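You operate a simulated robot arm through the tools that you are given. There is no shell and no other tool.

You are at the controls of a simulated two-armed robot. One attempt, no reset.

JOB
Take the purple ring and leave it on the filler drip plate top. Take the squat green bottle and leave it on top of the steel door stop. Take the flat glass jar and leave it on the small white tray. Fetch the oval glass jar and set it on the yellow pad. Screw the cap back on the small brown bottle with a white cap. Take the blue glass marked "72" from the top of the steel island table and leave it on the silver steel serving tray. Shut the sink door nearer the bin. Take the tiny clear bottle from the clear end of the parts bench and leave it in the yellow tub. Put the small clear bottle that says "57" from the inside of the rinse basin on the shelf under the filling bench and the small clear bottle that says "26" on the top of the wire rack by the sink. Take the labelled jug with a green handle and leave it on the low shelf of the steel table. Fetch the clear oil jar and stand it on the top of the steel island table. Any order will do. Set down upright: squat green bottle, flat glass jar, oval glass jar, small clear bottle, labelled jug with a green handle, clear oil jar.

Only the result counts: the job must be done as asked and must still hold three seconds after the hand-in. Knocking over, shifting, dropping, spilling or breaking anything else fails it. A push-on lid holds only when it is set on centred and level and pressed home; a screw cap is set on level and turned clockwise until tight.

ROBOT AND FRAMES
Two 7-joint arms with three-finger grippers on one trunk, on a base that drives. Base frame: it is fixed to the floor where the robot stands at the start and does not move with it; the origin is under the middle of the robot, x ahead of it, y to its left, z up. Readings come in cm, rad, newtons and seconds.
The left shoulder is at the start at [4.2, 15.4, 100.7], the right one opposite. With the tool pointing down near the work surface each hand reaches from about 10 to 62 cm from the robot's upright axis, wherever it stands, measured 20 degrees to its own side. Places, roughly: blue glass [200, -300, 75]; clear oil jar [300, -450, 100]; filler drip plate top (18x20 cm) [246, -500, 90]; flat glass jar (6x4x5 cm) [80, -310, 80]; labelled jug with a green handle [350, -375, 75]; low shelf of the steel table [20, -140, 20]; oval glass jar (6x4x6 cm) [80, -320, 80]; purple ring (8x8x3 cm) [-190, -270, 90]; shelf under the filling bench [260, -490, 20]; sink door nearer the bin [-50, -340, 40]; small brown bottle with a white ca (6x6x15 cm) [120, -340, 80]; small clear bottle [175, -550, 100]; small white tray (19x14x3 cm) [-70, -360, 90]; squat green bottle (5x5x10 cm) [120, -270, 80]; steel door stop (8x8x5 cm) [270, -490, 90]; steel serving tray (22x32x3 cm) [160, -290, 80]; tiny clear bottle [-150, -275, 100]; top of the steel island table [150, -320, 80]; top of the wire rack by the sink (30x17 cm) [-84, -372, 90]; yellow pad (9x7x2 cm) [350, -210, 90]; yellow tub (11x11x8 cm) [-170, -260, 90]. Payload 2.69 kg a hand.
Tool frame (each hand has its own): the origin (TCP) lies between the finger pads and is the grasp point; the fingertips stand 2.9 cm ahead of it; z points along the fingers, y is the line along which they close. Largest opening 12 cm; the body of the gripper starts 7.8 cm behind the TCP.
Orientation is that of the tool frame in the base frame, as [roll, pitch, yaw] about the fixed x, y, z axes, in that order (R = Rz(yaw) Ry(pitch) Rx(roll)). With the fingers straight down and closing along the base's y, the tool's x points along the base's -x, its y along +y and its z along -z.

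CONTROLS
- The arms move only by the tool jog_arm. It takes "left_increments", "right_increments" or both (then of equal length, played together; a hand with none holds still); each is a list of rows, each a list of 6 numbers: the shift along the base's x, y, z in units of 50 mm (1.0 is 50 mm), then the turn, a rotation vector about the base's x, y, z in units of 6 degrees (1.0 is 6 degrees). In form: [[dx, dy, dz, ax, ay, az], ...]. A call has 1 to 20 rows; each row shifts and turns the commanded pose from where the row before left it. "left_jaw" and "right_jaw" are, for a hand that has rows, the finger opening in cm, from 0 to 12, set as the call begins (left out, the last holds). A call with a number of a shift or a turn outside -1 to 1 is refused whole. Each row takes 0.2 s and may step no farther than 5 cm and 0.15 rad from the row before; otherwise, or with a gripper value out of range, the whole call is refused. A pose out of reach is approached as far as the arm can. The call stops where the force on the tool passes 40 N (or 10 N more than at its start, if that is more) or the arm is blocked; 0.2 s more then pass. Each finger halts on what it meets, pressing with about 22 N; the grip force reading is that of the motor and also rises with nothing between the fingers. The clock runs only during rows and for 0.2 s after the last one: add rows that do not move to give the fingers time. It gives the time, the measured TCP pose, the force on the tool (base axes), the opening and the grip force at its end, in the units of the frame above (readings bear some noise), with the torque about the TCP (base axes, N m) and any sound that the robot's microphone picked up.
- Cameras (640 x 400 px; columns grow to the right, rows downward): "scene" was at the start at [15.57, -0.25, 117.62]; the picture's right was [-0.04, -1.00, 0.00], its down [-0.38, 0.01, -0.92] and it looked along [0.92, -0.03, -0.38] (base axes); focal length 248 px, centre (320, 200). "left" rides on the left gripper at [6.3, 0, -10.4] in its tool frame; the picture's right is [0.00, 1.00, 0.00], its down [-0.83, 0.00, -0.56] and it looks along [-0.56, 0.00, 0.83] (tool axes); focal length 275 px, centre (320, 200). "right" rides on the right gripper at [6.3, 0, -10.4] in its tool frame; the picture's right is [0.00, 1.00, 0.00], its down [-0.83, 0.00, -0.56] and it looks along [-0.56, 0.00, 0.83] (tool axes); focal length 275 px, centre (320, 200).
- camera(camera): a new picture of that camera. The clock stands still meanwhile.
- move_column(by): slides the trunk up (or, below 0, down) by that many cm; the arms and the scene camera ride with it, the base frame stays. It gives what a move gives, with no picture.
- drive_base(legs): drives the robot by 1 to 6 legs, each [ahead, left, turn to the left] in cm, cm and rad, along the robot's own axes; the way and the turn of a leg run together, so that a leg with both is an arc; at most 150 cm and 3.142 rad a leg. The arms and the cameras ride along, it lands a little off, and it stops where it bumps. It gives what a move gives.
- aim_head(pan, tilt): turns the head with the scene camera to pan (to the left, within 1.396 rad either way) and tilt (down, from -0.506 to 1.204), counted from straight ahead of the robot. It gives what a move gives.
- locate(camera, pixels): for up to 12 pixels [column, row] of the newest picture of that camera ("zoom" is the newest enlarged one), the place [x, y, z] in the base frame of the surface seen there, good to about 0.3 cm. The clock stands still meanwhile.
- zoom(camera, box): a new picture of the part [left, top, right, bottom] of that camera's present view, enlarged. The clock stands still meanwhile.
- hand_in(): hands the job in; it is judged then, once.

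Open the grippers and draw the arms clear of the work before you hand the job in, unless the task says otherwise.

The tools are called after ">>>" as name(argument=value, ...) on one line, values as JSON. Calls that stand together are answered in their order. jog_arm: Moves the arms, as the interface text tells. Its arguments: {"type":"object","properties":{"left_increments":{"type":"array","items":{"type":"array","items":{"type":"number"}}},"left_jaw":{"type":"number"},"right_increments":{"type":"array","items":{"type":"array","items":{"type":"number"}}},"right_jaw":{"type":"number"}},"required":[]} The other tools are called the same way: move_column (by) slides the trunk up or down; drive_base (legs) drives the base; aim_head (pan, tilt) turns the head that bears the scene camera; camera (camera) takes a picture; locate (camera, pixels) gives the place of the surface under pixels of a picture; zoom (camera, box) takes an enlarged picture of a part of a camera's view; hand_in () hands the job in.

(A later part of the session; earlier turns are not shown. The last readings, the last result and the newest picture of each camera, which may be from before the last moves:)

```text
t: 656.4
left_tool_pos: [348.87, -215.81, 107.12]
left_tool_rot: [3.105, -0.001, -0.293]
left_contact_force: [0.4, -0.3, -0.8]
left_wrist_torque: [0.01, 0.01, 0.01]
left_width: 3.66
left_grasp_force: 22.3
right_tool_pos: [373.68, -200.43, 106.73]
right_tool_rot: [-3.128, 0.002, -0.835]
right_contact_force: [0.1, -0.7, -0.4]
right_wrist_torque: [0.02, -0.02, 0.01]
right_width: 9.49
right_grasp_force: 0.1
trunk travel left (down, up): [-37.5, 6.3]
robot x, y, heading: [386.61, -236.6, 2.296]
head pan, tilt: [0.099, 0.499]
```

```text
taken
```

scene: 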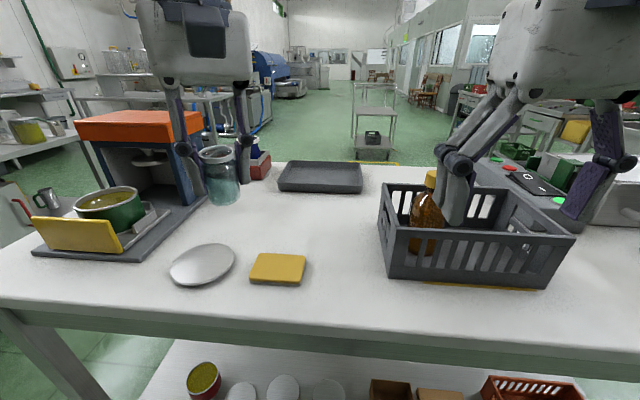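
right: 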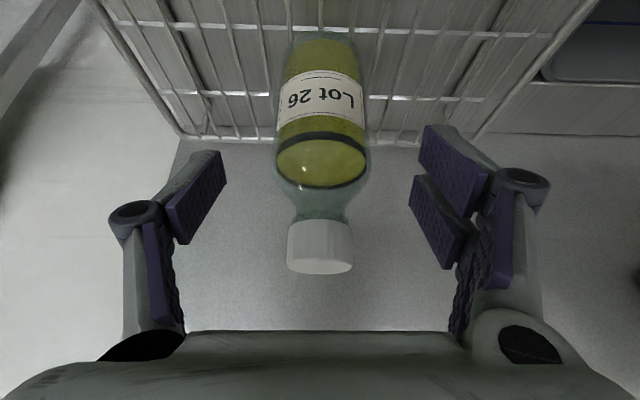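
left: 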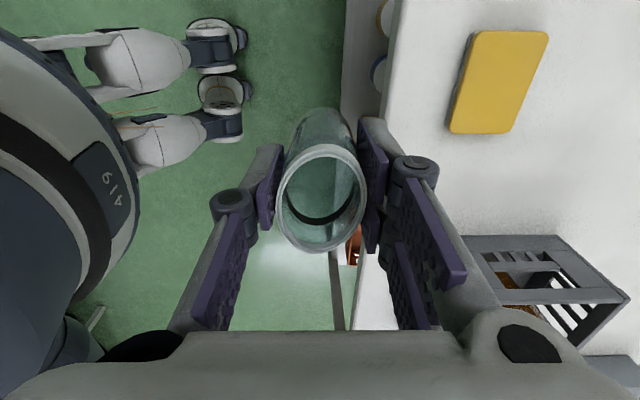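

Good. I complete the rotation while moving above the pad.

>>> jog_arm(left_increments=[[-0.01, 0.126, 0, 0, 0, 1], [-0.01, 0.126, 0, 0, 0, 1], [-0.01, 0.126, 0, 0, 0, 1], [-0.01, 0.126, 0, 0, 0, 1], [-0.01, 0.126, 0, 0, 0, 1], [-0.01, 0.126, 0, 0, 0, 1], [-0.01, 0.126, 0, 0, 0, 1], [-0.01, 0.126, 0, 0, 0, 1], [-0.01, 0.126, 0, 0, 0, 1], [-0.01, 0.126, 0, 0, 0, 1], [0, 0, 0, 0, 0, 0]])

>>> camera(camera="left")

>>> zoom(camera="scene", box=[160, 140, 360, 310])

```text
t: 658.8
left_tool_pos: [348.34, -209.62, 107.1]
left_tool_rot: [3.106, 0.001, 0.752]
left_contact_force: [-0.8, -1.1, -0.3]
left_wrist_torque: [0.01, 0.04, -0.02]
left_width: 3.65
left_grasp_force: 22.1
right_tool_pos: [373.52, -200.43, 106.88]
right_tool_rot: [-3.129, 0.001, -0.836]
right_contact_force: [0.4, 0.3, -0.1]
right_wrist_torque: [-0.01, -0.01, 0.0]
right_width: 9.53
right_grasp_force: 0.0
trunk travel left (down, up): [-37.5, 6.3]
robot x, y, heading: [386.77, -236.69, 2.287]
head pan, tilt: [0.099, 0.499]
```

```text
taken
```

left: 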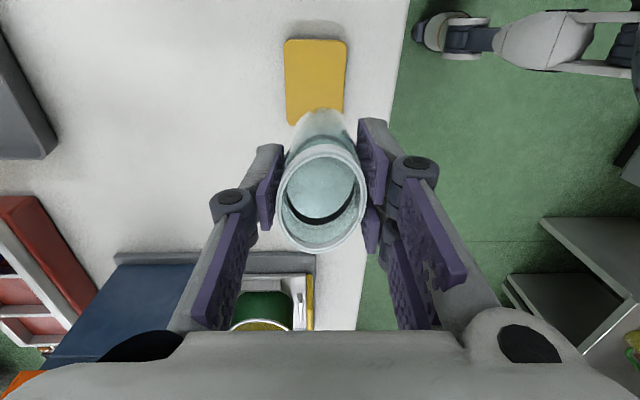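

```text
2.35 times, centred on (260, 225) of scene
```

zoom: 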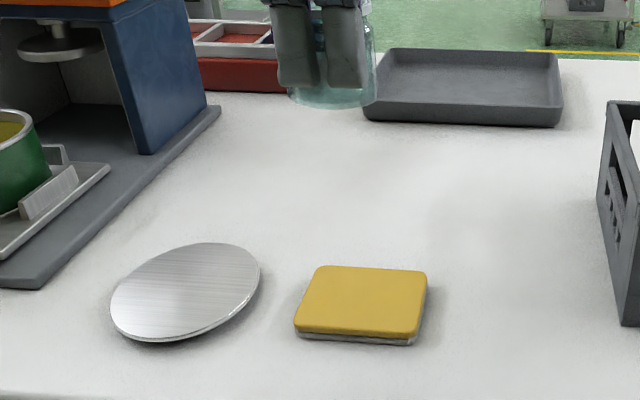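

I locate the pad's corners in the left camera for exact centring.

>>> locate(camera="left", pixels=[[288, 42], [344, 43], [287, 118], [316, 45], [316, 80], [343, 105], [287, 80], [344, 80]])

```text
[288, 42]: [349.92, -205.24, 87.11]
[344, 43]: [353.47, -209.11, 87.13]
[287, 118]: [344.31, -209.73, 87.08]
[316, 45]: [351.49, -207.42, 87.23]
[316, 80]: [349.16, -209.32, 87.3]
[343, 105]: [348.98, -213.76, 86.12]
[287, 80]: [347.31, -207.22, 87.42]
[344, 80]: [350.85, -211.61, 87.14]
```

Pad centre (348.9,-209.4). I centre and lower to about 1 cm above it.

>>> jog_arm(left_increments=[[0.1, 0.03, -0.8, 0, 0, 0], [0, 0, -0.8, 0, 0, 0], [0, 0, -0.8, 0, 0, 0], [0, 0, -0.4, 0, 0, 0], [0, 0, 0, 0, 0, 0]])

>>> camera(camera="left")

>>> zoom(camera="scene", box=[180, 170, 380, 310])

```text
t: 660.0
left_tool_pos: [348.88, -209.4, 93.01]
left_tool_rot: [3.106, -0.001, 0.751]
left_contact_force: [0.3, 0.3, -0.4]
left_wrist_torque: [0.02, -0.01, 0.03]
left_width: 3.63
left_grasp_force: 21.7
right_tool_pos: [373.6, -200.56, 106.83]
right_tool_rot: [-3.127, 0.0, -0.836]
right_contact_force: [0.1, -0.4, 0.2]
right_wrist_torque: [0.0, 0.04, 0.0]
right_width: 9.52
right_grasp_force: 0.2
trunk travel left (down, up): [-37.5, 6.3]
robot x, y, heading: [386.72, -237.04, 2.291]
head pan, tilt: [0.099, 0.499]
```

```text
taken
```

left: 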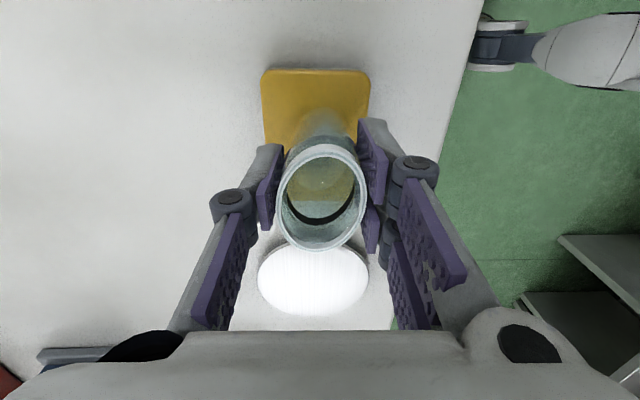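

```text
2.86 times, centred on (280, 240) of scene
```

zoom: 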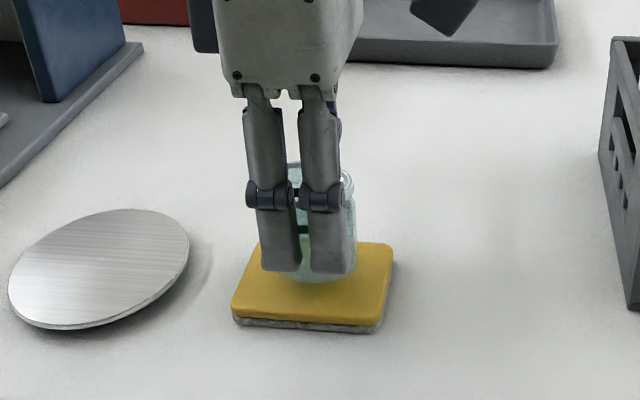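

Centred over the pad. I lower in small steps.

>>> jog_arm(left_increments=[[0, 0, -0.1, 0, 0, 0], [0, 0, -0.06, 0, 0, 0], [0, 0, -0.04, 0, 0, 0], [0, 0, 0, 0, 0, 0]])

```text
t: 661.0
left_tool_pos: [348.89, -209.48, 91.97]
left_tool_rot: [3.106, 0.002, 0.75]
left_contact_force: [-0.4, 0.6, -0.8]
left_wrist_torque: [-0.02, 0.02, 0.0]
left_width: 3.64
left_grasp_force: 22.5
right_tool_pos: [373.59, -200.54, 106.91]
right_tool_rot: [-3.127, -0.001, -0.836]
right_contact_force: [0.2, 0.2, -0.4]
right_wrist_torque: [0.0, 0.0, -0.02]
right_width: 9.5
right_grasp_force: 0.0
trunk travel left (down, up): [-37.5, 6.3]
robot x, y, heading: [386.98, -236.65, 2.286]
head pan, tilt: [0.099, 0.499]
```

>>> jog_arm(left_increments=[[0, 0, -0.03, 0, 0, 0], [0, 0, -0.03, 0, 0, 0], [0, 0, -0.03, 0, 0, 0], [0, 0, 0, 0, 0, 0]])

```text
t: 662.0
left_tool_pos: [349.03, -209.39, 91.66]
left_tool_rot: [3.111, 0.0, 0.749]
left_contact_force: [-0.9, 1.9, 17.7]
left_wrist_torque: [0.16, 0.16, -0.02]
left_width: 3.67
left_grasp_force: 21.6
right_tool_pos: [373.63, -200.39, 106.8]
right_tool_rot: [-3.127, 0.001, -0.836]
right_contact_force: [-0.2, -0.7, 0.6]
right_wrist_torque: [0.02, 0.02, -0.02]
right_width: 9.5
right_grasp_force: 0.0
trunk travel left (down, up): [-37.5, 6.3]
robot x, y, heading: [386.75, -236.64, 2.297]
head pan, tilt: [0.099, 0.499]
```

Contact (18 N). I ease up, open to 6.5 cm and lift straight up.

>>> jog_arm(left_increments=[[0, 0, 0.02, 0, 0, 0], [0, 0, 0, 0, 0, 0]])

>>> jog_arm(left_increments=[[0, 0, 0, 0, 0, 0], [0, 0, 0, 0, 0, 0], [0, 0, 0, 0, 0, 0]], left_jaw=6.5)

>>> camera(camera="left")

>>> zoom(camera="scene", box=[180, 170, 380, 310])

```text
t: 662.6
left_tool_pos: [348.95, -209.41, 91.66]
left_tool_rot: [3.107, 0.0, 0.752]
left_contact_force: [-0.8, 2.3, 13.8]
left_wrist_torque: [0.27, 0.13, 0.0]
left_width: 3.65
left_grasp_force: 21.4
right_tool_pos: [373.55, -200.67, 106.77]
right_tool_rot: [-3.127, 0.0, -0.835]
right_contact_force: [-0.1, 0.2, 0.1]
right_wrist_torque: [0.03, -0.01, 0.0]
right_width: 9.49
right_grasp_force: 0.1
trunk travel left (down, up): [-37.5, 6.3]
robot x, y, heading: [386.83, -236.48, 2.287]
head pan, tilt: [0.099, 0.499]
```

```text
t: 663.4
left_tool_pos: [348.97, -209.49, 91.61]
left_tool_rot: [3.108, 0.001, 0.751]
left_contact_force: [-0.8, -0.5, 0.3]
left_wrist_torque: [0.0, 0.01, 0.01]
left_width: 6.51
left_grasp_force: 0.1
right_tool_pos: [373.6, -200.52, 106.81]
right_tool_rot: [-3.128, 0.0, -0.836]
right_contact_force: [-0.7, -0.1, -0.2]
right_wrist_torque: [-0.01, 0.05, -0.02]
right_width: 9.49
right_grasp_force: 0.1
trunk travel left (down, up): [-37.5, 6.3]
robot x, y, heading: [386.87, -236.9, 2.29]
head pan, tilt: [0.099, 0.499]
```

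```text
taken
```

left: 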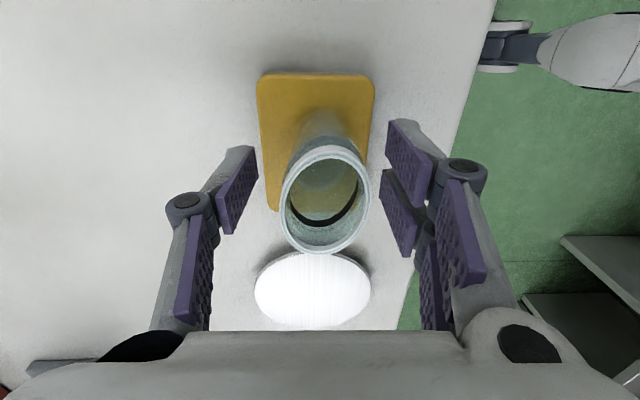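

```text
2.86 times, centred on (280, 240) of scene
```

zoom: 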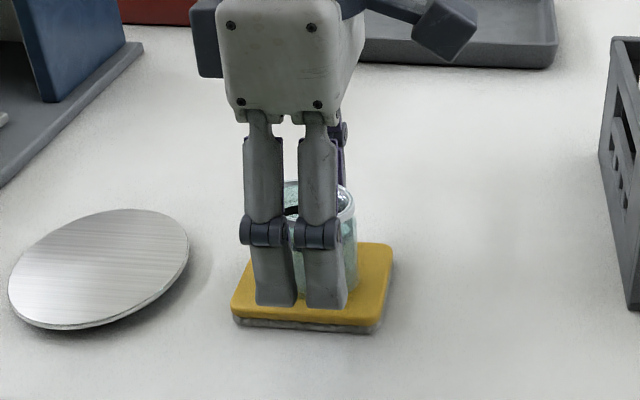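

The jar stands on the pad. I lift the hand straight up in steps and check.

>>> jog_arm(left_increments=[[0, 0, 0.4, 0, 0, 0], [0, 0, 0.6, 0, 0, 0], [0, 0, 0.7, 0, 0, 0], [0, 0, 0.7, 0, 0, 0], [0, 0, 0.6, 0, 0, 0], [0, 0, 0, 0, 0, 0]])

>>> camera(camera="scene")

```text
t: 664.8
left_tool_pos: [348.89, -209.34, 106.56]
left_tool_rot: [3.104, -0.001, 0.749]
left_contact_force: [-0.6, -0.5, -0.3]
left_wrist_torque: [0.02, 0.01, 0.02]
left_width: 6.52
left_grasp_force: 0.2
right_tool_pos: [373.57, -200.46, 106.62]
right_tool_rot: [-3.127, -0.001, -0.835]
right_contact_force: [-0.4, -0.6, -0.2]
right_wrist_torque: [0.04, -0.02, 0.01]
right_width: 9.52
right_grasp_force: 0.0
trunk travel left (down, up): [-37.5, 6.3]
robot x, y, heading: [386.75, -236.76, 2.285]
head pan, tilt: [0.099, 0.499]
```

```text
taken
```

scene: 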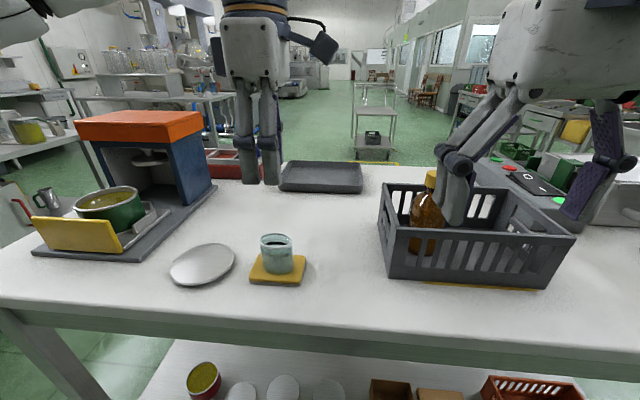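

The oval jar stands on the yellow pad. I bring the left hand home and back away from the bench.

>>> jog_arm(left_increments=[[-0.03, -0.107, 0, 0, 0, -1], [-0.03, -0.107, 0, 0, 0, -1], [-0.03, -0.107, 0, 0, 0, -1], [-0.03, -0.107, 0, 0, 0, -1], [-0.03, -0.107, 0, 0, 0, -1], [-0.03, -0.107, 0, 0, 0, -1], [-0.03, -0.107, 0, 0, 0, -1], [-0.03, -0.107, 0, 0, 0, -1], [-0.03, -0.107, 0, 0, 0, -1], [-0.03, -0.107, 0, 0, 0, -1], [-0.03, -0.107, 0, 0, 0, -1], [-0.03, -0.107, 0, 0, 0, -1], [-0.03, -0.107, 0, 0, 0, -1], [-0.03, -0.107, 0, 0, 0, -1], [-0.03, -0.107, 0, 0, 0, -1], [0, 0, 0, 0, 0, 0]])

>>> drive_base(legs=[[-25, 0, 0], [0, 0, 1.571]])

>>> aim_head(pan=0.3, tilt=0.45)

>>> camera(camera="scene")

```text
t: 668.2
left_tool_pos: [346.62, -217.4, 106.69]
left_tool_rot: [3.106, 0.002, -0.82]
left_contact_force: [-0.4, -0.5, -0.1]
left_wrist_torque: [-0.03, 0.0, -0.02]
left_width: 6.5
left_grasp_force: 0.0
right_tool_pos: [373.52, -200.54, 106.85]
right_tool_rot: [-3.127, 0.0, -0.836]
right_contact_force: [-0.4, -0.1, 0.6]
right_wrist_torque: [0.03, 0.01, -0.01]
right_width: 9.51
right_grasp_force: 0.1
trunk travel left (down, up): [-37.5, 6.3]
robot x, y, heading: [386.86, -236.84, 2.289]
head pan, tilt: [0.099, 0.499]
```

```text
t: 673.9
left_tool_pos: [384.85, -295.94, 106.67]
left_tool_rot: [3.108, 0.002, 0.774]
left_contact_force: [-0.7, -0.3, 0.1]
left_wrist_torque: [0.02, -0.02, 0.0]
left_width: 6.5
left_grasp_force: 0.0
right_tool_pos: [367.23, -269.63, 106.74]
right_tool_rot: [-3.128, 0.002, 0.756]
right_contact_force: [0.1, -0.2, -0.3]
right_wrist_torque: [0.01, 0.03, -0.01]
right_width: 9.48
right_grasp_force: 0.0
trunk travel left (down, up): [-37.5, 6.3]
robot x, y, heading: [403.07, -255.7, -2.398]
head pan, tilt: [0.099, 0.499]
```

```text
t: 674.7
left_tool_pos: [384.74, -296.04, 106.66]
left_tool_rot: [3.107, 0.0, 0.775]
left_contact_force: [-0.2, -0.3, -0.8]
left_wrist_torque: [-0.02, 0.0, 0.02]
left_width: 6.5
left_grasp_force: 0.1
right_tool_pos: [367.17, -269.5, 106.74]
right_tool_rot: [-3.126, -0.001, 0.756]
right_contact_force: [-0.3, 0.2, -0.2]
right_wrist_torque: [-0.01, 0.01, -0.02]
right_width: 9.49
right_grasp_force: 0.1
trunk travel left (down, up): [-37.5, 6.3]
robot x, y, heading: [403.42, -255.79, -2.401]
head pan, tilt: [0.3, 0.45]
```

```text
taken
```

scene: 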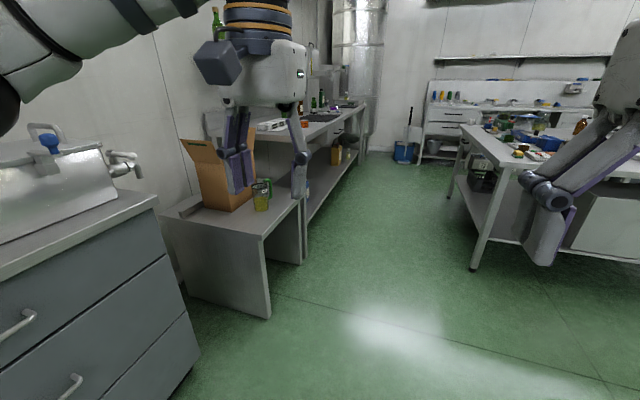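

The jug stands on the low stand at (262,195). I locate it and the stand's edges.

>>> locate(camera="scene", pixels=[[262, 200], [262, 183], [268, 312], [300, 200], [262, 235], [195, 395], [302, 262], [215, 205], [160, 225]])

>>> zoom(camera="scene", box=[170, 120, 330, 240])

```text
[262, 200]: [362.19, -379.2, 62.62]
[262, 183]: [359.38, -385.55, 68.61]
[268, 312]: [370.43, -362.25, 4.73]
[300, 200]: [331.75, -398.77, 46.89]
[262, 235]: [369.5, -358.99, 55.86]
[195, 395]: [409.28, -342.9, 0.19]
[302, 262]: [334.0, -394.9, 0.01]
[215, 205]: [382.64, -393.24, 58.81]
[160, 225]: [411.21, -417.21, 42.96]
```

```text
3.33 times, centred on (250, 180) of scene
```

zoom: 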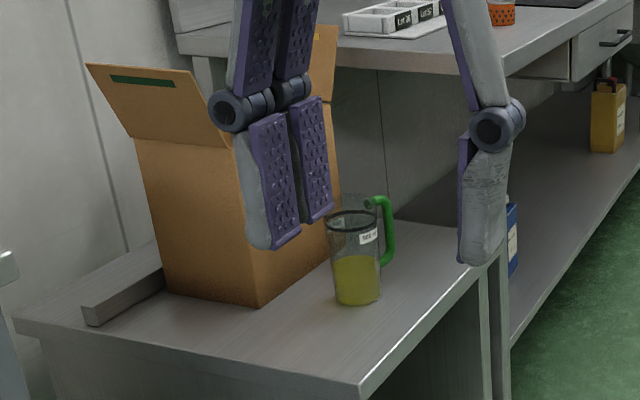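

The jug's handle points toward the corridor. I drive ahead 102 cm, turn to face the stand and look.

>>> drive_base(legs=[[102, 0, 0], [0, 0, 1.553]])

>>> aim_head(pan=-0.2, tilt=0.6)

>>> camera(camera="scene")

```text
t: 683.8
left_tool_pos: [368.65, -343.84, 106.77]
left_tool_rot: [3.106, 0.0, 2.351]
left_contact_force: [-0.5, 0.1, 0.0]
left_wrist_torque: [-0.01, 0.01, -0.01]
left_width: 6.51
left_grasp_force: 0.0
right_tool_pos: [342.28, -361.41, 106.83]
right_tool_rot: [-3.126, -0.001, 2.334]
right_contact_force: [0.4, 0.6, -0.2]
right_wrist_torque: [0.0, 0.02, 0.0]
right_width: 9.51
right_grasp_force: 0.0
trunk travel left (down, up): [-37.5, 6.3]
robot x, y, heading: [328.07, -325.49, -0.824]
head pan, tilt: [0.3, 0.45]
```

```text
t: 684.7
left_tool_pos: [368.63, -343.95, 106.77]
left_tool_rot: [3.107, 0.001, 2.353]
left_contact_force: [1.4, -1.2, -0.1]
left_wrist_torque: [0.01, 0.02, -0.03]
left_width: 6.55
left_grasp_force: 0.1
right_tool_pos: [342.23, -361.59, 106.78]
right_tool_rot: [-3.125, -0.002, 2.334]
right_contact_force: [0.8, 0.2, -0.1]
right_wrist_torque: [-0.01, 0.03, 0.0]
right_width: 9.51
right_grasp_force: 0.1
trunk travel left (down, up): [-37.5, 6.3]
robot x, y, heading: [328.14, -325.66, -0.826]
head pan, tilt: [-0.201, 0.6]
```

```text
taken
```

scene: 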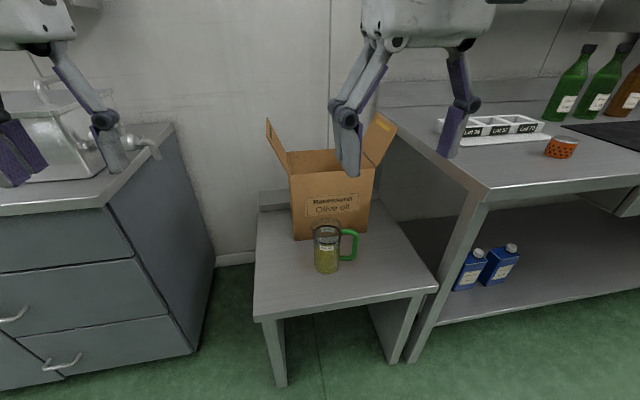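

I zoom on the jug and locate it.

>>> zoom(camera="scene", box=[270, 190, 400, 300])

>>> locate(camera="scene", pixels=[[327, 265], [314, 255], [341, 255], [327, 232], [327, 222], [327, 240], [356, 240], [350, 232], [327, 280], [380, 280], [437, 290], [255, 315]])

```text
3.64 times, centred on (335, 245) of scene
```

zoom: 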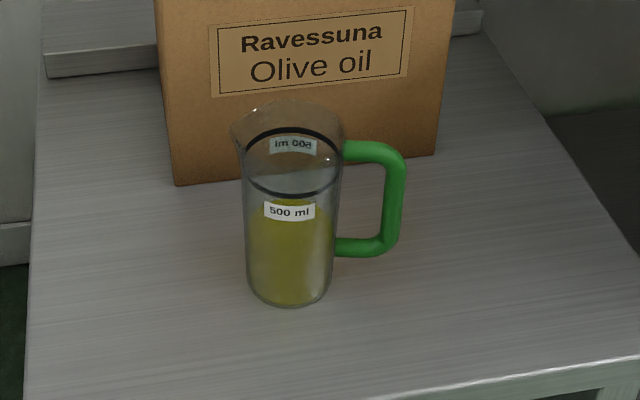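

```text
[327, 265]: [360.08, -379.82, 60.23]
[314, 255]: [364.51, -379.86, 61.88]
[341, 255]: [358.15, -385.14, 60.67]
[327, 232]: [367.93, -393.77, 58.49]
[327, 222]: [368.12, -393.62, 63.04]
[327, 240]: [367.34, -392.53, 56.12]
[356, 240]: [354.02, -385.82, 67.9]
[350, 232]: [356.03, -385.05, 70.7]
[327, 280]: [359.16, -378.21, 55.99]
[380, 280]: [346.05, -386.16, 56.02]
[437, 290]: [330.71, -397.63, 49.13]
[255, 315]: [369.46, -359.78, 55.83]
```

The jug's handle points to my right, so I'll use the left hand turned ~66° to grip perpendicular to it. I shift right 29 cm and ahead 20 cm so the jug is before the left hand.

>>> drive_base(legs=[[0, 0, -0.02], [0, -29, 0], [20, 0, 0]])

>>> camera(camera="left")

>>> aim_head(pan=0.2, tilt=0.7)

>>> camera(camera="scene")

```text
t: 689.0
left_tool_pos: [359.94, -378.67, 106.64]
left_tool_rot: [3.107, 0.0, 2.332]
left_contact_force: [0.3, -0.7, 0.1]
left_wrist_torque: [0.03, 0.0, -0.01]
left_width: 6.51
left_grasp_force: 0.1
right_tool_pos: [333.33, -395.86, 106.72]
right_tool_rot: [-3.125, -0.001, 2.317]
right_contact_force: [0.4, 0.0, -0.5]
right_wrist_torque: [0.02, 0.02, -0.04]
right_width: 9.51
right_grasp_force: 0.0
trunk travel left (down, up): [-37.5, 6.3]
robot x, y, heading: [319.79, -359.76, -0.842]
head pan, tilt: [-0.201, 0.6]
```

```text
taken
```

left: 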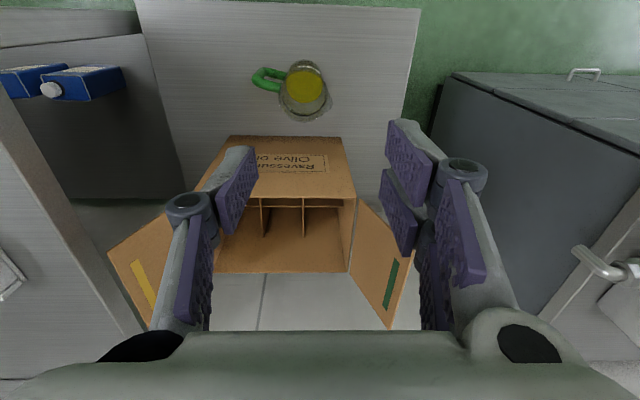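

```text
t: 689.9
left_tool_pos: [359.93, -378.65, 106.72]
left_tool_rot: [3.106, 0.001, 2.333]
left_contact_force: [-0.2, -0.6, -1.0]
left_wrist_torque: [0.02, 0.0, 0.05]
left_width: 6.52
left_grasp_force: 0.1
right_tool_pos: [333.11, -395.77, 106.84]
right_tool_rot: [-3.126, -0.001, 2.316]
right_contact_force: [0.0, -0.6, -0.3]
right_wrist_torque: [0.0, -0.01, 0.03]
right_width: 9.49
right_grasp_force: 0.1
trunk travel left (down, up): [-37.5, 6.3]
robot x, y, heading: [319.38, -359.47, -0.844]
head pan, tilt: [0.201, 0.7]
```

```text
taken
```

scene: 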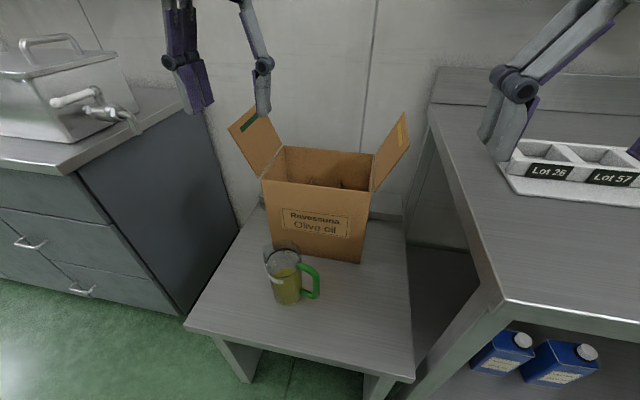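

I check the distance between the jug and the carton's front and flaps.

>>> locate(camera="left", pixels=[[300, 138], [240, 138], [345, 140], [303, 198], [115, 255], [410, 255], [302, 90], [262, 80], [282, 72]])

>>> locate(camera="scene", pixels=[[320, 190], [270, 185], [372, 190], [230, 128], [320, 255], [285, 280], [285, 300], [310, 285], [318, 278], [408, 115]])

>>> zoom(camera="left", box=[230, 40, 370, 150])

```text
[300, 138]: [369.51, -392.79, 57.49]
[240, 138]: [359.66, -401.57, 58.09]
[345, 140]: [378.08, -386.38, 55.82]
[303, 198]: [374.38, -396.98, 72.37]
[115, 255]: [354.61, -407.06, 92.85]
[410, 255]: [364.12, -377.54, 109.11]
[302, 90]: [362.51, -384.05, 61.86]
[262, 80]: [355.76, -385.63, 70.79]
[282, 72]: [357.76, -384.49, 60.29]
```

```text
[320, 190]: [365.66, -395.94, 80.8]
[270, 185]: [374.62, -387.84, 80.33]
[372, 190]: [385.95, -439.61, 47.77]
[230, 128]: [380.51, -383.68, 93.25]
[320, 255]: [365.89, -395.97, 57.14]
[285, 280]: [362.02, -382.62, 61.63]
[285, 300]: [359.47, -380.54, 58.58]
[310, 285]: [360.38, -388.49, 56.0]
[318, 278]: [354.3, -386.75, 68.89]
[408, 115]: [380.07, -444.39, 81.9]
```

```text
3.64 times, centred on (300, 95) of left
```

zoom: 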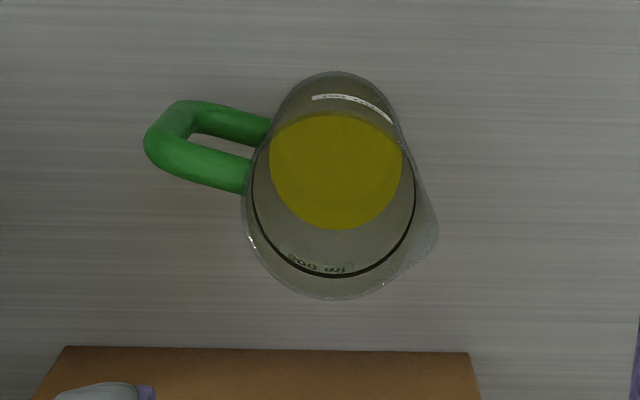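

The carton is 12 cm behind the jug; fine. I turn the left hand +65° over the jug (jaws 12 cm) and descend to z 82.

>>> jog_arm(left_increments=[[0.025, -0.092, 0, 0, 0, 0.99], [0.025, -0.092, 0, 0, 0, 0.99], [0.025, -0.092, 0, 0, 0, 0.99], [0.025, -0.092, 0, 0, 0, 0.99], [0.025, -0.092, 0, 0, 0, 0.99], [0.025, -0.092, 0, 0, 0, 0.99], [0.025, -0.092, 0, 0, 0, 0.99], [0.025, -0.092, 0, 0, 0, 0.99], [0.025, -0.092, 0, 0, 0, 0.99], [0.025, -0.092, 0, 0, 0, 0.99], [0.025, -0.092, 0, 0, 0, 0.99], [0, 0, -1, 0, 0, 0], [0, 0, -1, 0, 0, 0], [0, 0, -1, 0, 0, 0], [0, 0, -1, 0, 0, 0], [0, 0, -0.9, 0, 0, 0], [0, 0, 0, 0, 0, 0]], left_jaw=12)

>>> camera(camera="left")

>>> camera(camera="scene")

```text
t: 693.5
left_tool_pos: [361.38, -383.68, 82.41]
left_tool_rot: [3.106, 0.003, -2.811]
left_contact_force: [-0.3, -0.1, -0.2]
left_wrist_torque: [0.02, 0.01, -0.02]
left_width: 12.03
left_grasp_force: 0.0
right_tool_pos: [333.15, -395.54, 106.81]
right_tool_rot: [-3.125, 0.001, 2.317]
right_contact_force: [-0.8, -0.4, 0.3]
right_wrist_torque: [-0.01, 0.03, 0.01]
right_width: 9.49
right_grasp_force: 0.2
trunk travel left (down, up): [-37.5, 6.3]
robot x, y, heading: [319.75, -359.2, -0.841]
head pan, tilt: [0.201, 0.7]
```

```text
taken
```

left: 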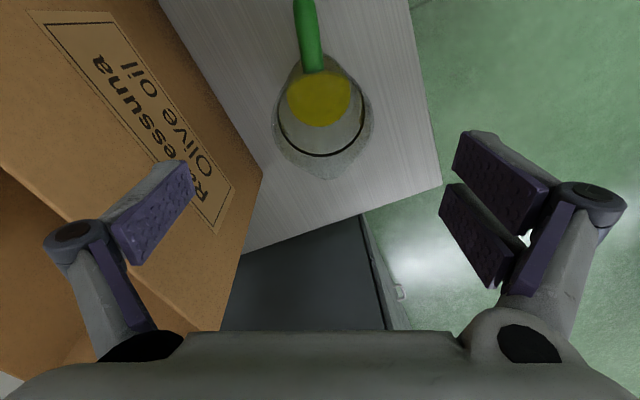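

```text
taken
```

scene: 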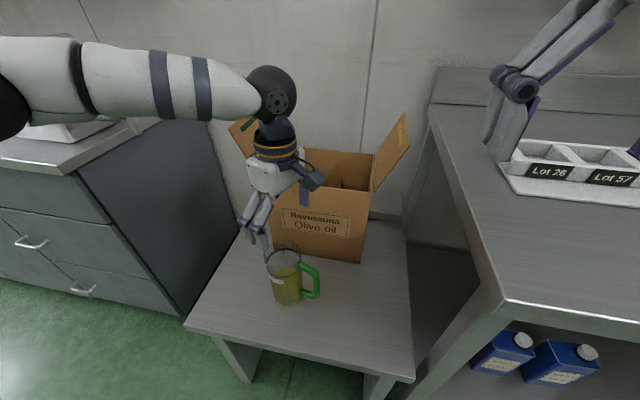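

The handle lies along the hand's axis and the jug is centred (322,115). I descend to z 71.3.

>>> jog_arm(left_increments=[[0, 0, -0.8, 0, 0, 0], [0, 0, -0.8, 0, 0, 0], [0, 0, -0.62, 0, 0, 0], [0, 0, 0, 0, 0, 0]], left_jaw=11.4)

>>> camera(camera="left")

>>> zoom(camera="scene", box=[210, 150, 370, 320])

```text
t: 694.5
left_tool_pos: [361.47, -383.63, 70.99]
left_tool_rot: [3.105, 0.001, -2.811]
left_contact_force: [-0.4, -0.3, 0.6]
left_wrist_torque: [0.02, 0.01, -0.01]
left_width: 11.41
left_grasp_force: 0.0
right_tool_pos: [333.24, -395.7, 106.81]
right_tool_rot: [-3.125, 0.001, 2.316]
right_contact_force: [-0.5, -0.3, -0.1]
right_wrist_torque: [-0.03, 0.0, 0.04]
right_width: 9.5
right_grasp_force: 0.2
trunk travel left (down, up): [-37.5, 6.3]
robot x, y, heading: [319.32, -359.48, -0.841]
head pan, tilt: [0.201, 0.7]
```

```text
taken
```

left: 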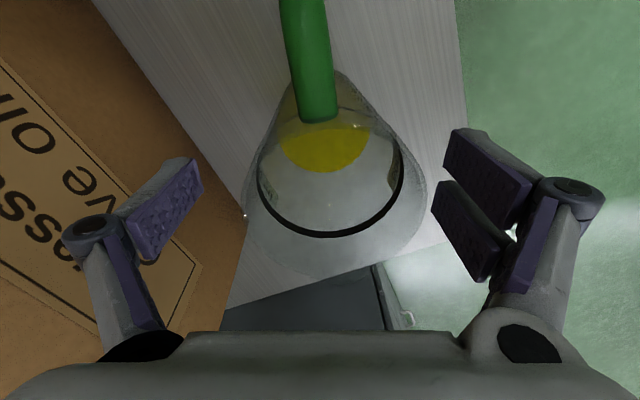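

```text
2.35 times, centred on (290, 235) of scene
```

zoom: 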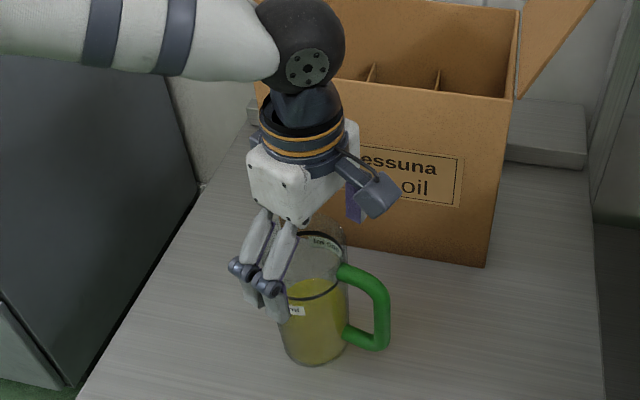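

The rim is about 0.5 cm below the TCP and 0.7 cm off to one side. I shift, go down 1.6 cm, and close.

>>> jog_arm(left_increments=[[-0.04, 0.115, 0, 0, 0, 0], [0, 0, -0.32, 0, 0, 0], [0, 0, 0, 0, 0, 0]])

>>> camera(camera="left")

>>> jog_arm(left_increments=[[0, 0, 0, 0, 0, 0], [0, 0, 0, 0, 0, 0], [0, 0, 0, 0, 0, 0], [0, 0, 0, 0, 0, 0]], left_jaw=6)

>>> camera(camera="left")

```text
t: 695.3
left_tool_pos: [361.13, -383.2, 69.41]
left_tool_rot: [3.107, -0.001, -2.811]
left_contact_force: [-0.1, -0.6, 0.6]
left_wrist_torque: [0.0, -0.01, 0.01]
left_width: 11.4
left_grasp_force: 0.1
right_tool_pos: [333.29, -395.67, 106.83]
right_tool_rot: [-3.128, -0.001, 2.316]
right_contact_force: [-0.1, 0.7, -0.7]
right_wrist_torque: [-0.02, 0.04, -0.01]
right_width: 9.49
right_grasp_force: 0.2
trunk travel left (down, up): [-37.5, 6.3]
robot x, y, heading: [319.58, -359.65, -0.839]
head pan, tilt: [0.201, 0.7]
```

```text
taken
```

left: 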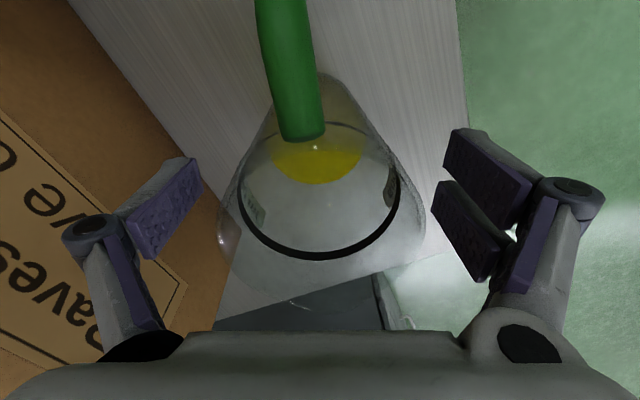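

```text
t: 696.3
left_tool_pos: [361.2, -383.22, 69.35]
left_tool_rot: [3.108, 0.002, -2.809]
left_contact_force: [2.1, -3.5, 6.1]
left_wrist_torque: [-0.59, -0.33, 0.02]
left_width: 7.71
left_grasp_force: 22.3
right_tool_pos: [333.2, -395.69, 106.82]
right_tool_rot: [-3.127, -0.002, 2.315]
right_contact_force: [-0.6, 0.1, 0.5]
right_wrist_torque: [0.03, -0.04, 0.03]
right_width: 9.5
right_grasp_force: 0.0
trunk travel left (down, up): [-37.5, 6.3]
robot x, y, heading: [319.47, -359.69, -0.847]
head pan, tilt: [0.201, 0.7]
```

```text
taken
```

left: 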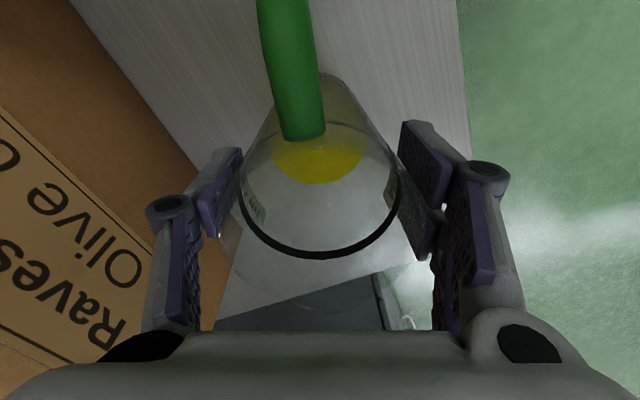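

Gripped (7.7 cm, 22 N). I lift 2 cm very slowly and check.

>>> jog_arm(left_increments=[[0, 0, 0.05, 0, 0, 0], [0, 0, 0.08, 0, 0, 0], [0, 0, 0.12, 0, 0, 0], [0, 0, 0.15, 0, 0, 0], [0, 0, 0, 0, 0, 0]])

>>> camera(camera="left")

>>> zoom(camera="scene", box=[210, 150, 370, 320])

```text
t: 697.5
left_tool_pos: [360.93, -383.01, 71.49]
left_tool_rot: [3.105, 0.0, -2.812]
left_contact_force: [0.2, -0.2, -2.6]
left_wrist_torque: [-0.01, -0.04, -0.02]
left_width: 7.61
left_grasp_force: 21.8
right_tool_pos: [333.2, -395.73, 106.76]
right_tool_rot: [-3.124, -0.001, 2.316]
right_contact_force: [-0.4, 0.7, -1.0]
right_wrist_torque: [-0.02, 0.03, -0.01]
right_width: 9.51
right_grasp_force: 0.1
trunk travel left (down, up): [-37.5, 6.3]
robot x, y, heading: [319.79, -359.98, -0.841]
head pan, tilt: [0.201, 0.7]
```

```text
taken
```

left: 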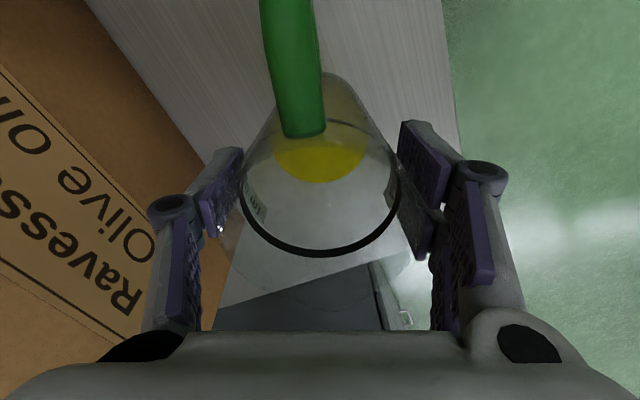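

```text
2.35 times, centred on (290, 235) of scene
```

zoom: 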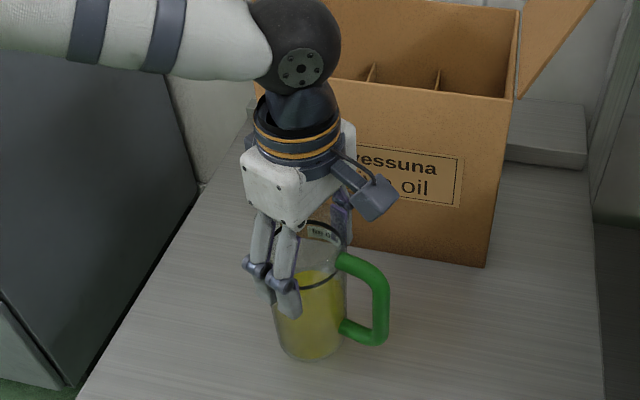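

It lifts level (light, ~2.6 N). I raise it smoothly to z 98.

>>> jog_arm(left_increments=[[0, 0, 0.3, 0, 0, 0], [0, 0, 0.5, 0, 0, 0], [-0.05, 0.06, 0.6, 0, 0, 0], [-0.05, 0.06, 0.6, 0, 0, 0], [-0.05, 0.06, 0.6, 0, 0, 0], [-0.05, 0.06, 0.6, 0, 0, 0], [-0.05, 0.06, 0.6, 0, 0, 0], [0, 0, 0.6, 0, 0, 0], [0, 0, 0.6, 0, 0, 0], [0, 0, 0.3, 0, 0, 0], [0, 0, 0, 0, 0, 0]])

>>> camera(camera="left")

>>> camera(camera="scene")

```text
t: 699.9
left_tool_pos: [359.76, -381.6, 97.91]
left_tool_rot: [3.108, -0.001, -2.81]
left_contact_force: [-0.3, 0.1, -2.2]
left_wrist_torque: [0.03, -0.05, 0.0]
left_width: 7.58
left_grasp_force: 22.1
right_tool_pos: [333.23, -395.68, 106.78]
right_tool_rot: [-3.126, 0.0, 2.316]
right_contact_force: [0.4, 0.5, 0.0]
right_wrist_torque: [0.01, 0.03, 0.03]
right_width: 9.48
right_grasp_force: 0.0
trunk travel left (down, up): [-37.5, 6.3]
robot x, y, heading: [319.84, -359.49, -0.843]
head pan, tilt: [0.201, 0.7]
```

```text
taken
```

left: 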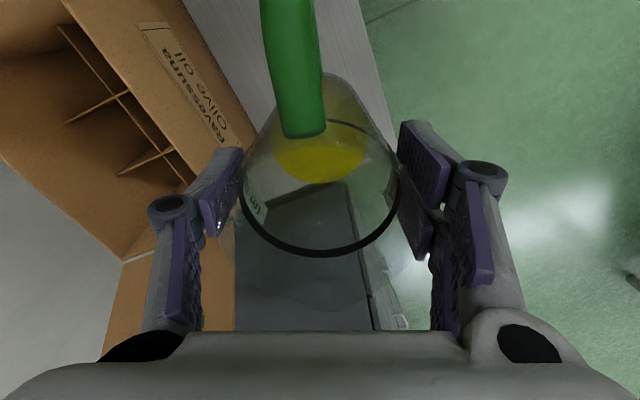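

```text
taken
```

scene: 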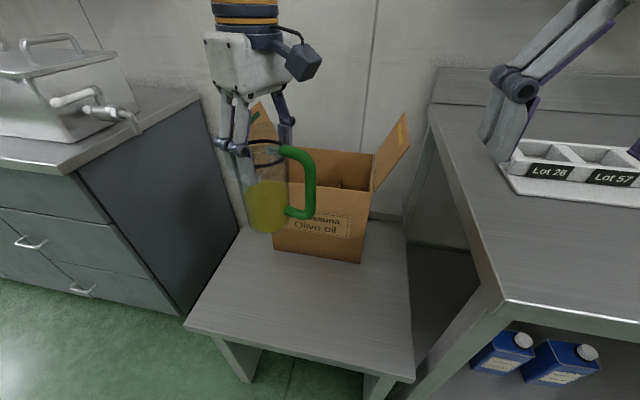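

The jug hangs upright. I back away from the stand, turn about gently and head for the steel table along the wide lane.

>>> drive_base(legs=[[-27, 0, 0], [0, 17, 0], [0, 0, 1.571], [0, 0, 1.571]])

>>> aim_head(pan=0.0, tilt=0.4)

>>> camera(camera="scene")

>>> camera(camera="left")

```text
t: 711.0
left_tool_pos: [274.64, -306.31, 98.09]
left_tool_rot: [3.106, 0.0, 0.324]
left_contact_force: [-0.3, -0.1, -1.6]
left_wrist_torque: [0.03, 0.04, -0.01]
left_width: 7.59
left_grasp_force: 21.9
right_tool_pos: [301.3, -292.39, 106.72]
right_tool_rot: [-3.126, 0.0, -0.835]
right_contact_force: [0.0, -0.5, -0.1]
right_wrist_torque: [-0.01, 0.01, 0.01]
right_width: 9.46
right_grasp_force: 0.1
trunk travel left (down, up): [-37.5, 6.3]
robot x, y, heading: [314.97, -329.16, 2.292]
head pan, tilt: [0.201, 0.7]
```

```text
t: 711.8
left_tool_pos: [274.71, -306.25, 97.95]
left_tool_rot: [3.106, -0.001, 0.322]
left_contact_force: [0.1, 0.7, -1.8]
left_wrist_torque: [0.01, 0.03, 0.03]
left_width: 7.59
left_grasp_force: 22.4
right_tool_pos: [301.3, -292.31, 106.79]
right_tool_rot: [-3.125, 0.001, -0.835]
right_contact_force: [-0.8, 0.9, -0.4]
right_wrist_torque: [0.0, 0.02, 0.01]
right_width: 9.51
right_grasp_force: 0.1
trunk travel left (down, up): [-37.5, 6.3]
robot x, y, heading: [314.3, -328.83, 2.292]
head pan, tilt: [0.0, 0.4]
```

```text
taken
```

scene: 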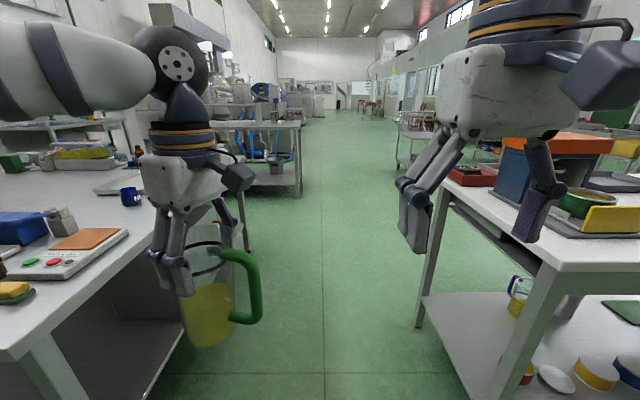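

```text
taken
```

left: 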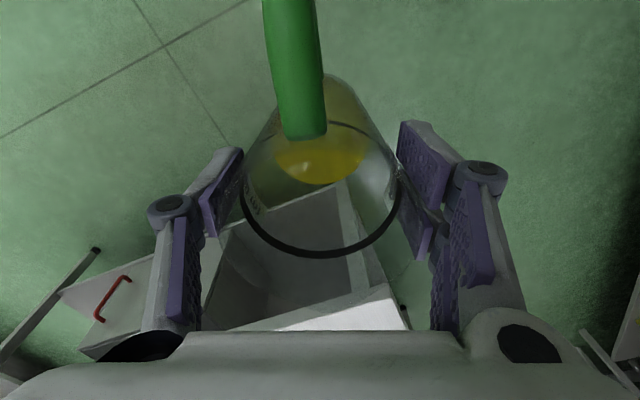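

Clear lane ahead. I drive 100 + 100 cm along it.

>>> drive_base(legs=[[100, 0, 0], [100, 0, 0]])

>>> camera(camera="scene")

```text
t: 721.6
left_tool_pos: [144.02, -156.76, 97.94]
left_tool_rot: [3.106, -0.001, 0.31]
left_contact_force: [0.5, -0.4, -3.2]
left_wrist_torque: [-0.02, 0.02, -0.01]
left_width: 7.6
left_grasp_force: 22.1
right_tool_pos: [170.78, -143.11, 106.89]
right_tool_rot: [-3.125, 0.0, -0.846]
right_contact_force: [-0.1, -0.4, 0.7]
right_wrist_torque: [0.0, -0.02, 0.01]
right_width: 9.51
right_grasp_force: 0.1
trunk travel left (down, up): [-37.5, 6.3]
robot x, y, heading: [183.89, -179.9, 2.276]
head pan, tilt: [0.0, 0.4]
```

```text
taken
```

scene: 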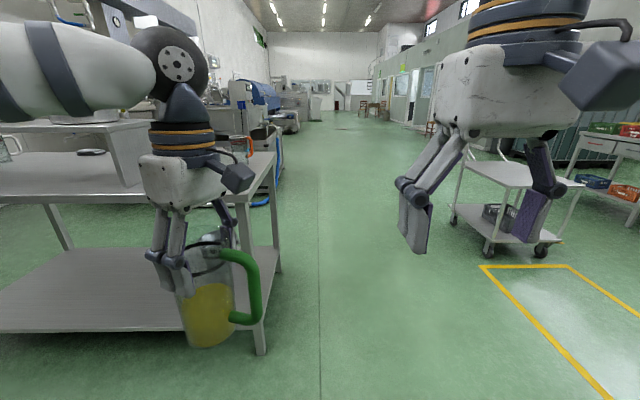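

I continue 46 cm ahead, then slide left along the steel table's side.

>>> drive_base(legs=[[45, 0, 0], [0, 0, 0.015], [0, 95, 0]])

>>> aim_head(pan=0.1, tilt=0.65)

>>> camera(camera="scene")

```text
t: 732.0
left_tool_pos: [42.43, -184.78, 97.97]
left_tool_rot: [3.106, 0.001, 0.314]
left_contact_force: [-0.1, -0.3, -3.5]
left_wrist_torque: [0.01, 0.0, 0.01]
left_width: 7.58
left_grasp_force: 21.4
right_tool_pos: [69.08, -171.11, 106.68]
right_tool_rot: [-3.127, 0.001, -0.844]
right_contact_force: [-0.2, 0.0, 0.6]
right_wrist_torque: [0.01, -0.01, 0.02]
right_width: 9.49
right_grasp_force: 0.0
trunk travel left (down, up): [-37.5, 6.3]
robot x, y, heading: [81.78, -207.37, 2.288]
head pan, tilt: [0.0, 0.4]
```

```text
t: 732.8
left_tool_pos: [42.41, -184.9, 97.94]
left_tool_rot: [3.107, 0.001, 0.316]
left_contact_force: [-0.9, -0.4, -2.7]
left_wrist_torque: [0.01, 0.0, 0.0]
left_width: 7.55
left_grasp_force: 21.8
right_tool_pos: [69.12, -171.18, 106.83]
right_tool_rot: [-3.127, 0.0, -0.843]
right_contact_force: [0.3, -0.2, 0.1]
right_wrist_torque: [0.05, 0.03, 0.02]
right_width: 9.51
right_grasp_force: 0.1
trunk travel left (down, up): [-37.5, 6.3]
robot x, y, heading: [81.91, -207.47, 2.281]
head pan, tilt: [0.099, 0.649]
```

```text
taken
```

scene: 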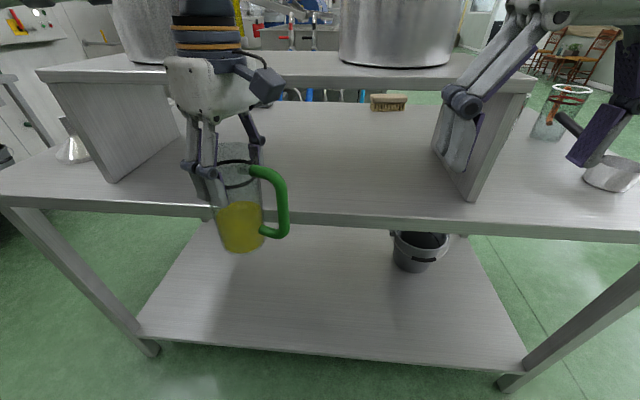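

The low shelf has plenty of room left of the bucket. I locate the shelf and table edges.

>>> locate(camera="scene", pixels=[[330, 345], [330, 357], [250, 330], [250, 300], [200, 330], [350, 320], [330, 215], [200, 208], [150, 350], [505, 385], [415, 265], [330, 222]])

```text
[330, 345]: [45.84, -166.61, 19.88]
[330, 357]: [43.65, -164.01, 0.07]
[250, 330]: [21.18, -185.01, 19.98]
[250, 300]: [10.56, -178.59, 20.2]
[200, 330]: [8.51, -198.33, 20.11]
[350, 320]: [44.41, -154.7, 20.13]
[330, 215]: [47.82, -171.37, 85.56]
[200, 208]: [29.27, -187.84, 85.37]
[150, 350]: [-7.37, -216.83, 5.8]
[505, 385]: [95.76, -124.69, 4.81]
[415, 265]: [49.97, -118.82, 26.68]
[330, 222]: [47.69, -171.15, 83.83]
```

Shelf z 20, its front edge just behind the table edge (u≈-104). The jug is close to the edge, so I back off 12 cm, park the right hand out to the side, and test lowering the trunk by 6 cm.

>>> drive_base(legs=[[-12, 0, 0]])

>>> jog_arm(right_increments=[[0.6, 0.31, 0, 0, 0, 0], [0.6, 0.31, 0, 0, 0, 0], [0.6, 0.31, 0, 0, 0, 0], [0.6, 0.2, 0, 0, 0, 0], [0.6, 0.0, 0, 0, 0, 0], [0, 0, 0, 0, 0, 0]])

>>> move_column(by=-6)

```text
t: 734.0
left_tool_pos: [50.2, -194.04, 98.02]
left_tool_rot: [3.108, 0.002, 0.317]
left_contact_force: [0.2, -0.6, -1.9]
left_wrist_torque: [0.0, 0.03, -0.03]
left_width: 7.56
left_grasp_force: 21.8
right_tool_pos: [76.88, -180.17, 106.72]
right_tool_rot: [-3.125, 0.001, -0.84]
right_contact_force: [-0.9, -0.3, -0.1]
right_wrist_torque: [0.05, -0.03, 0.02]
right_width: 9.51
right_grasp_force: 0.0
trunk travel left (down, up): [-37.5, 6.3]
robot x, y, heading: [89.94, -216.21, 2.288]
head pan, tilt: [0.099, 0.649]
```

```text
t: 735.4
left_tool_pos: [50.14, -193.93, 97.97]
left_tool_rot: [3.106, -0.002, 0.316]
left_contact_force: [-1.0, 0.0, -2.2]
left_wrist_torque: [0.04, -0.03, 0.02]
left_width: 7.53
left_grasp_force: 22.2
right_tool_pos: [91.11, -174.64, 106.11]
right_tool_rot: [-3.127, -0.001, -0.84]
right_contact_force: [0.5, -0.6, 0.2]
right_wrist_torque: [0.03, -0.01, -0.01]
right_width: 9.5
right_grasp_force: 0.2
right hand out of reach, approached as far as the arm can: row 5
trunk travel left (down, up): [-37.5, 6.3]
robot x, y, heading: [90.1, -216.64, 2.282]
head pan, tilt: [0.099, 0.649]
```

```text
t: 736.4
left_tool_pos: [50.18, -193.89, 91.95]
left_tool_rot: [3.108, 0.001, 0.316]
left_contact_force: [-0.3, 0.0, -2.3]
left_wrist_torque: [0.0, 0.01, 0.0]
left_width: 7.57
left_grasp_force: 22.3
right_tool_pos: [89.87, -173.02, 96.18]
right_tool_rot: [-3.13, -0.127, -0.839]
right_contact_force: [0.6, 0.0, -0.8]
right_wrist_torque: [-0.02, 0.0, -0.04]
right_width: 9.51
right_grasp_force: 0.1
trunk travel left (down, up): [-31.5, 12.3]
robot x, y, heading: [89.96, -216.39, 2.286]
head pan, tilt: [0.099, 0.649]
```

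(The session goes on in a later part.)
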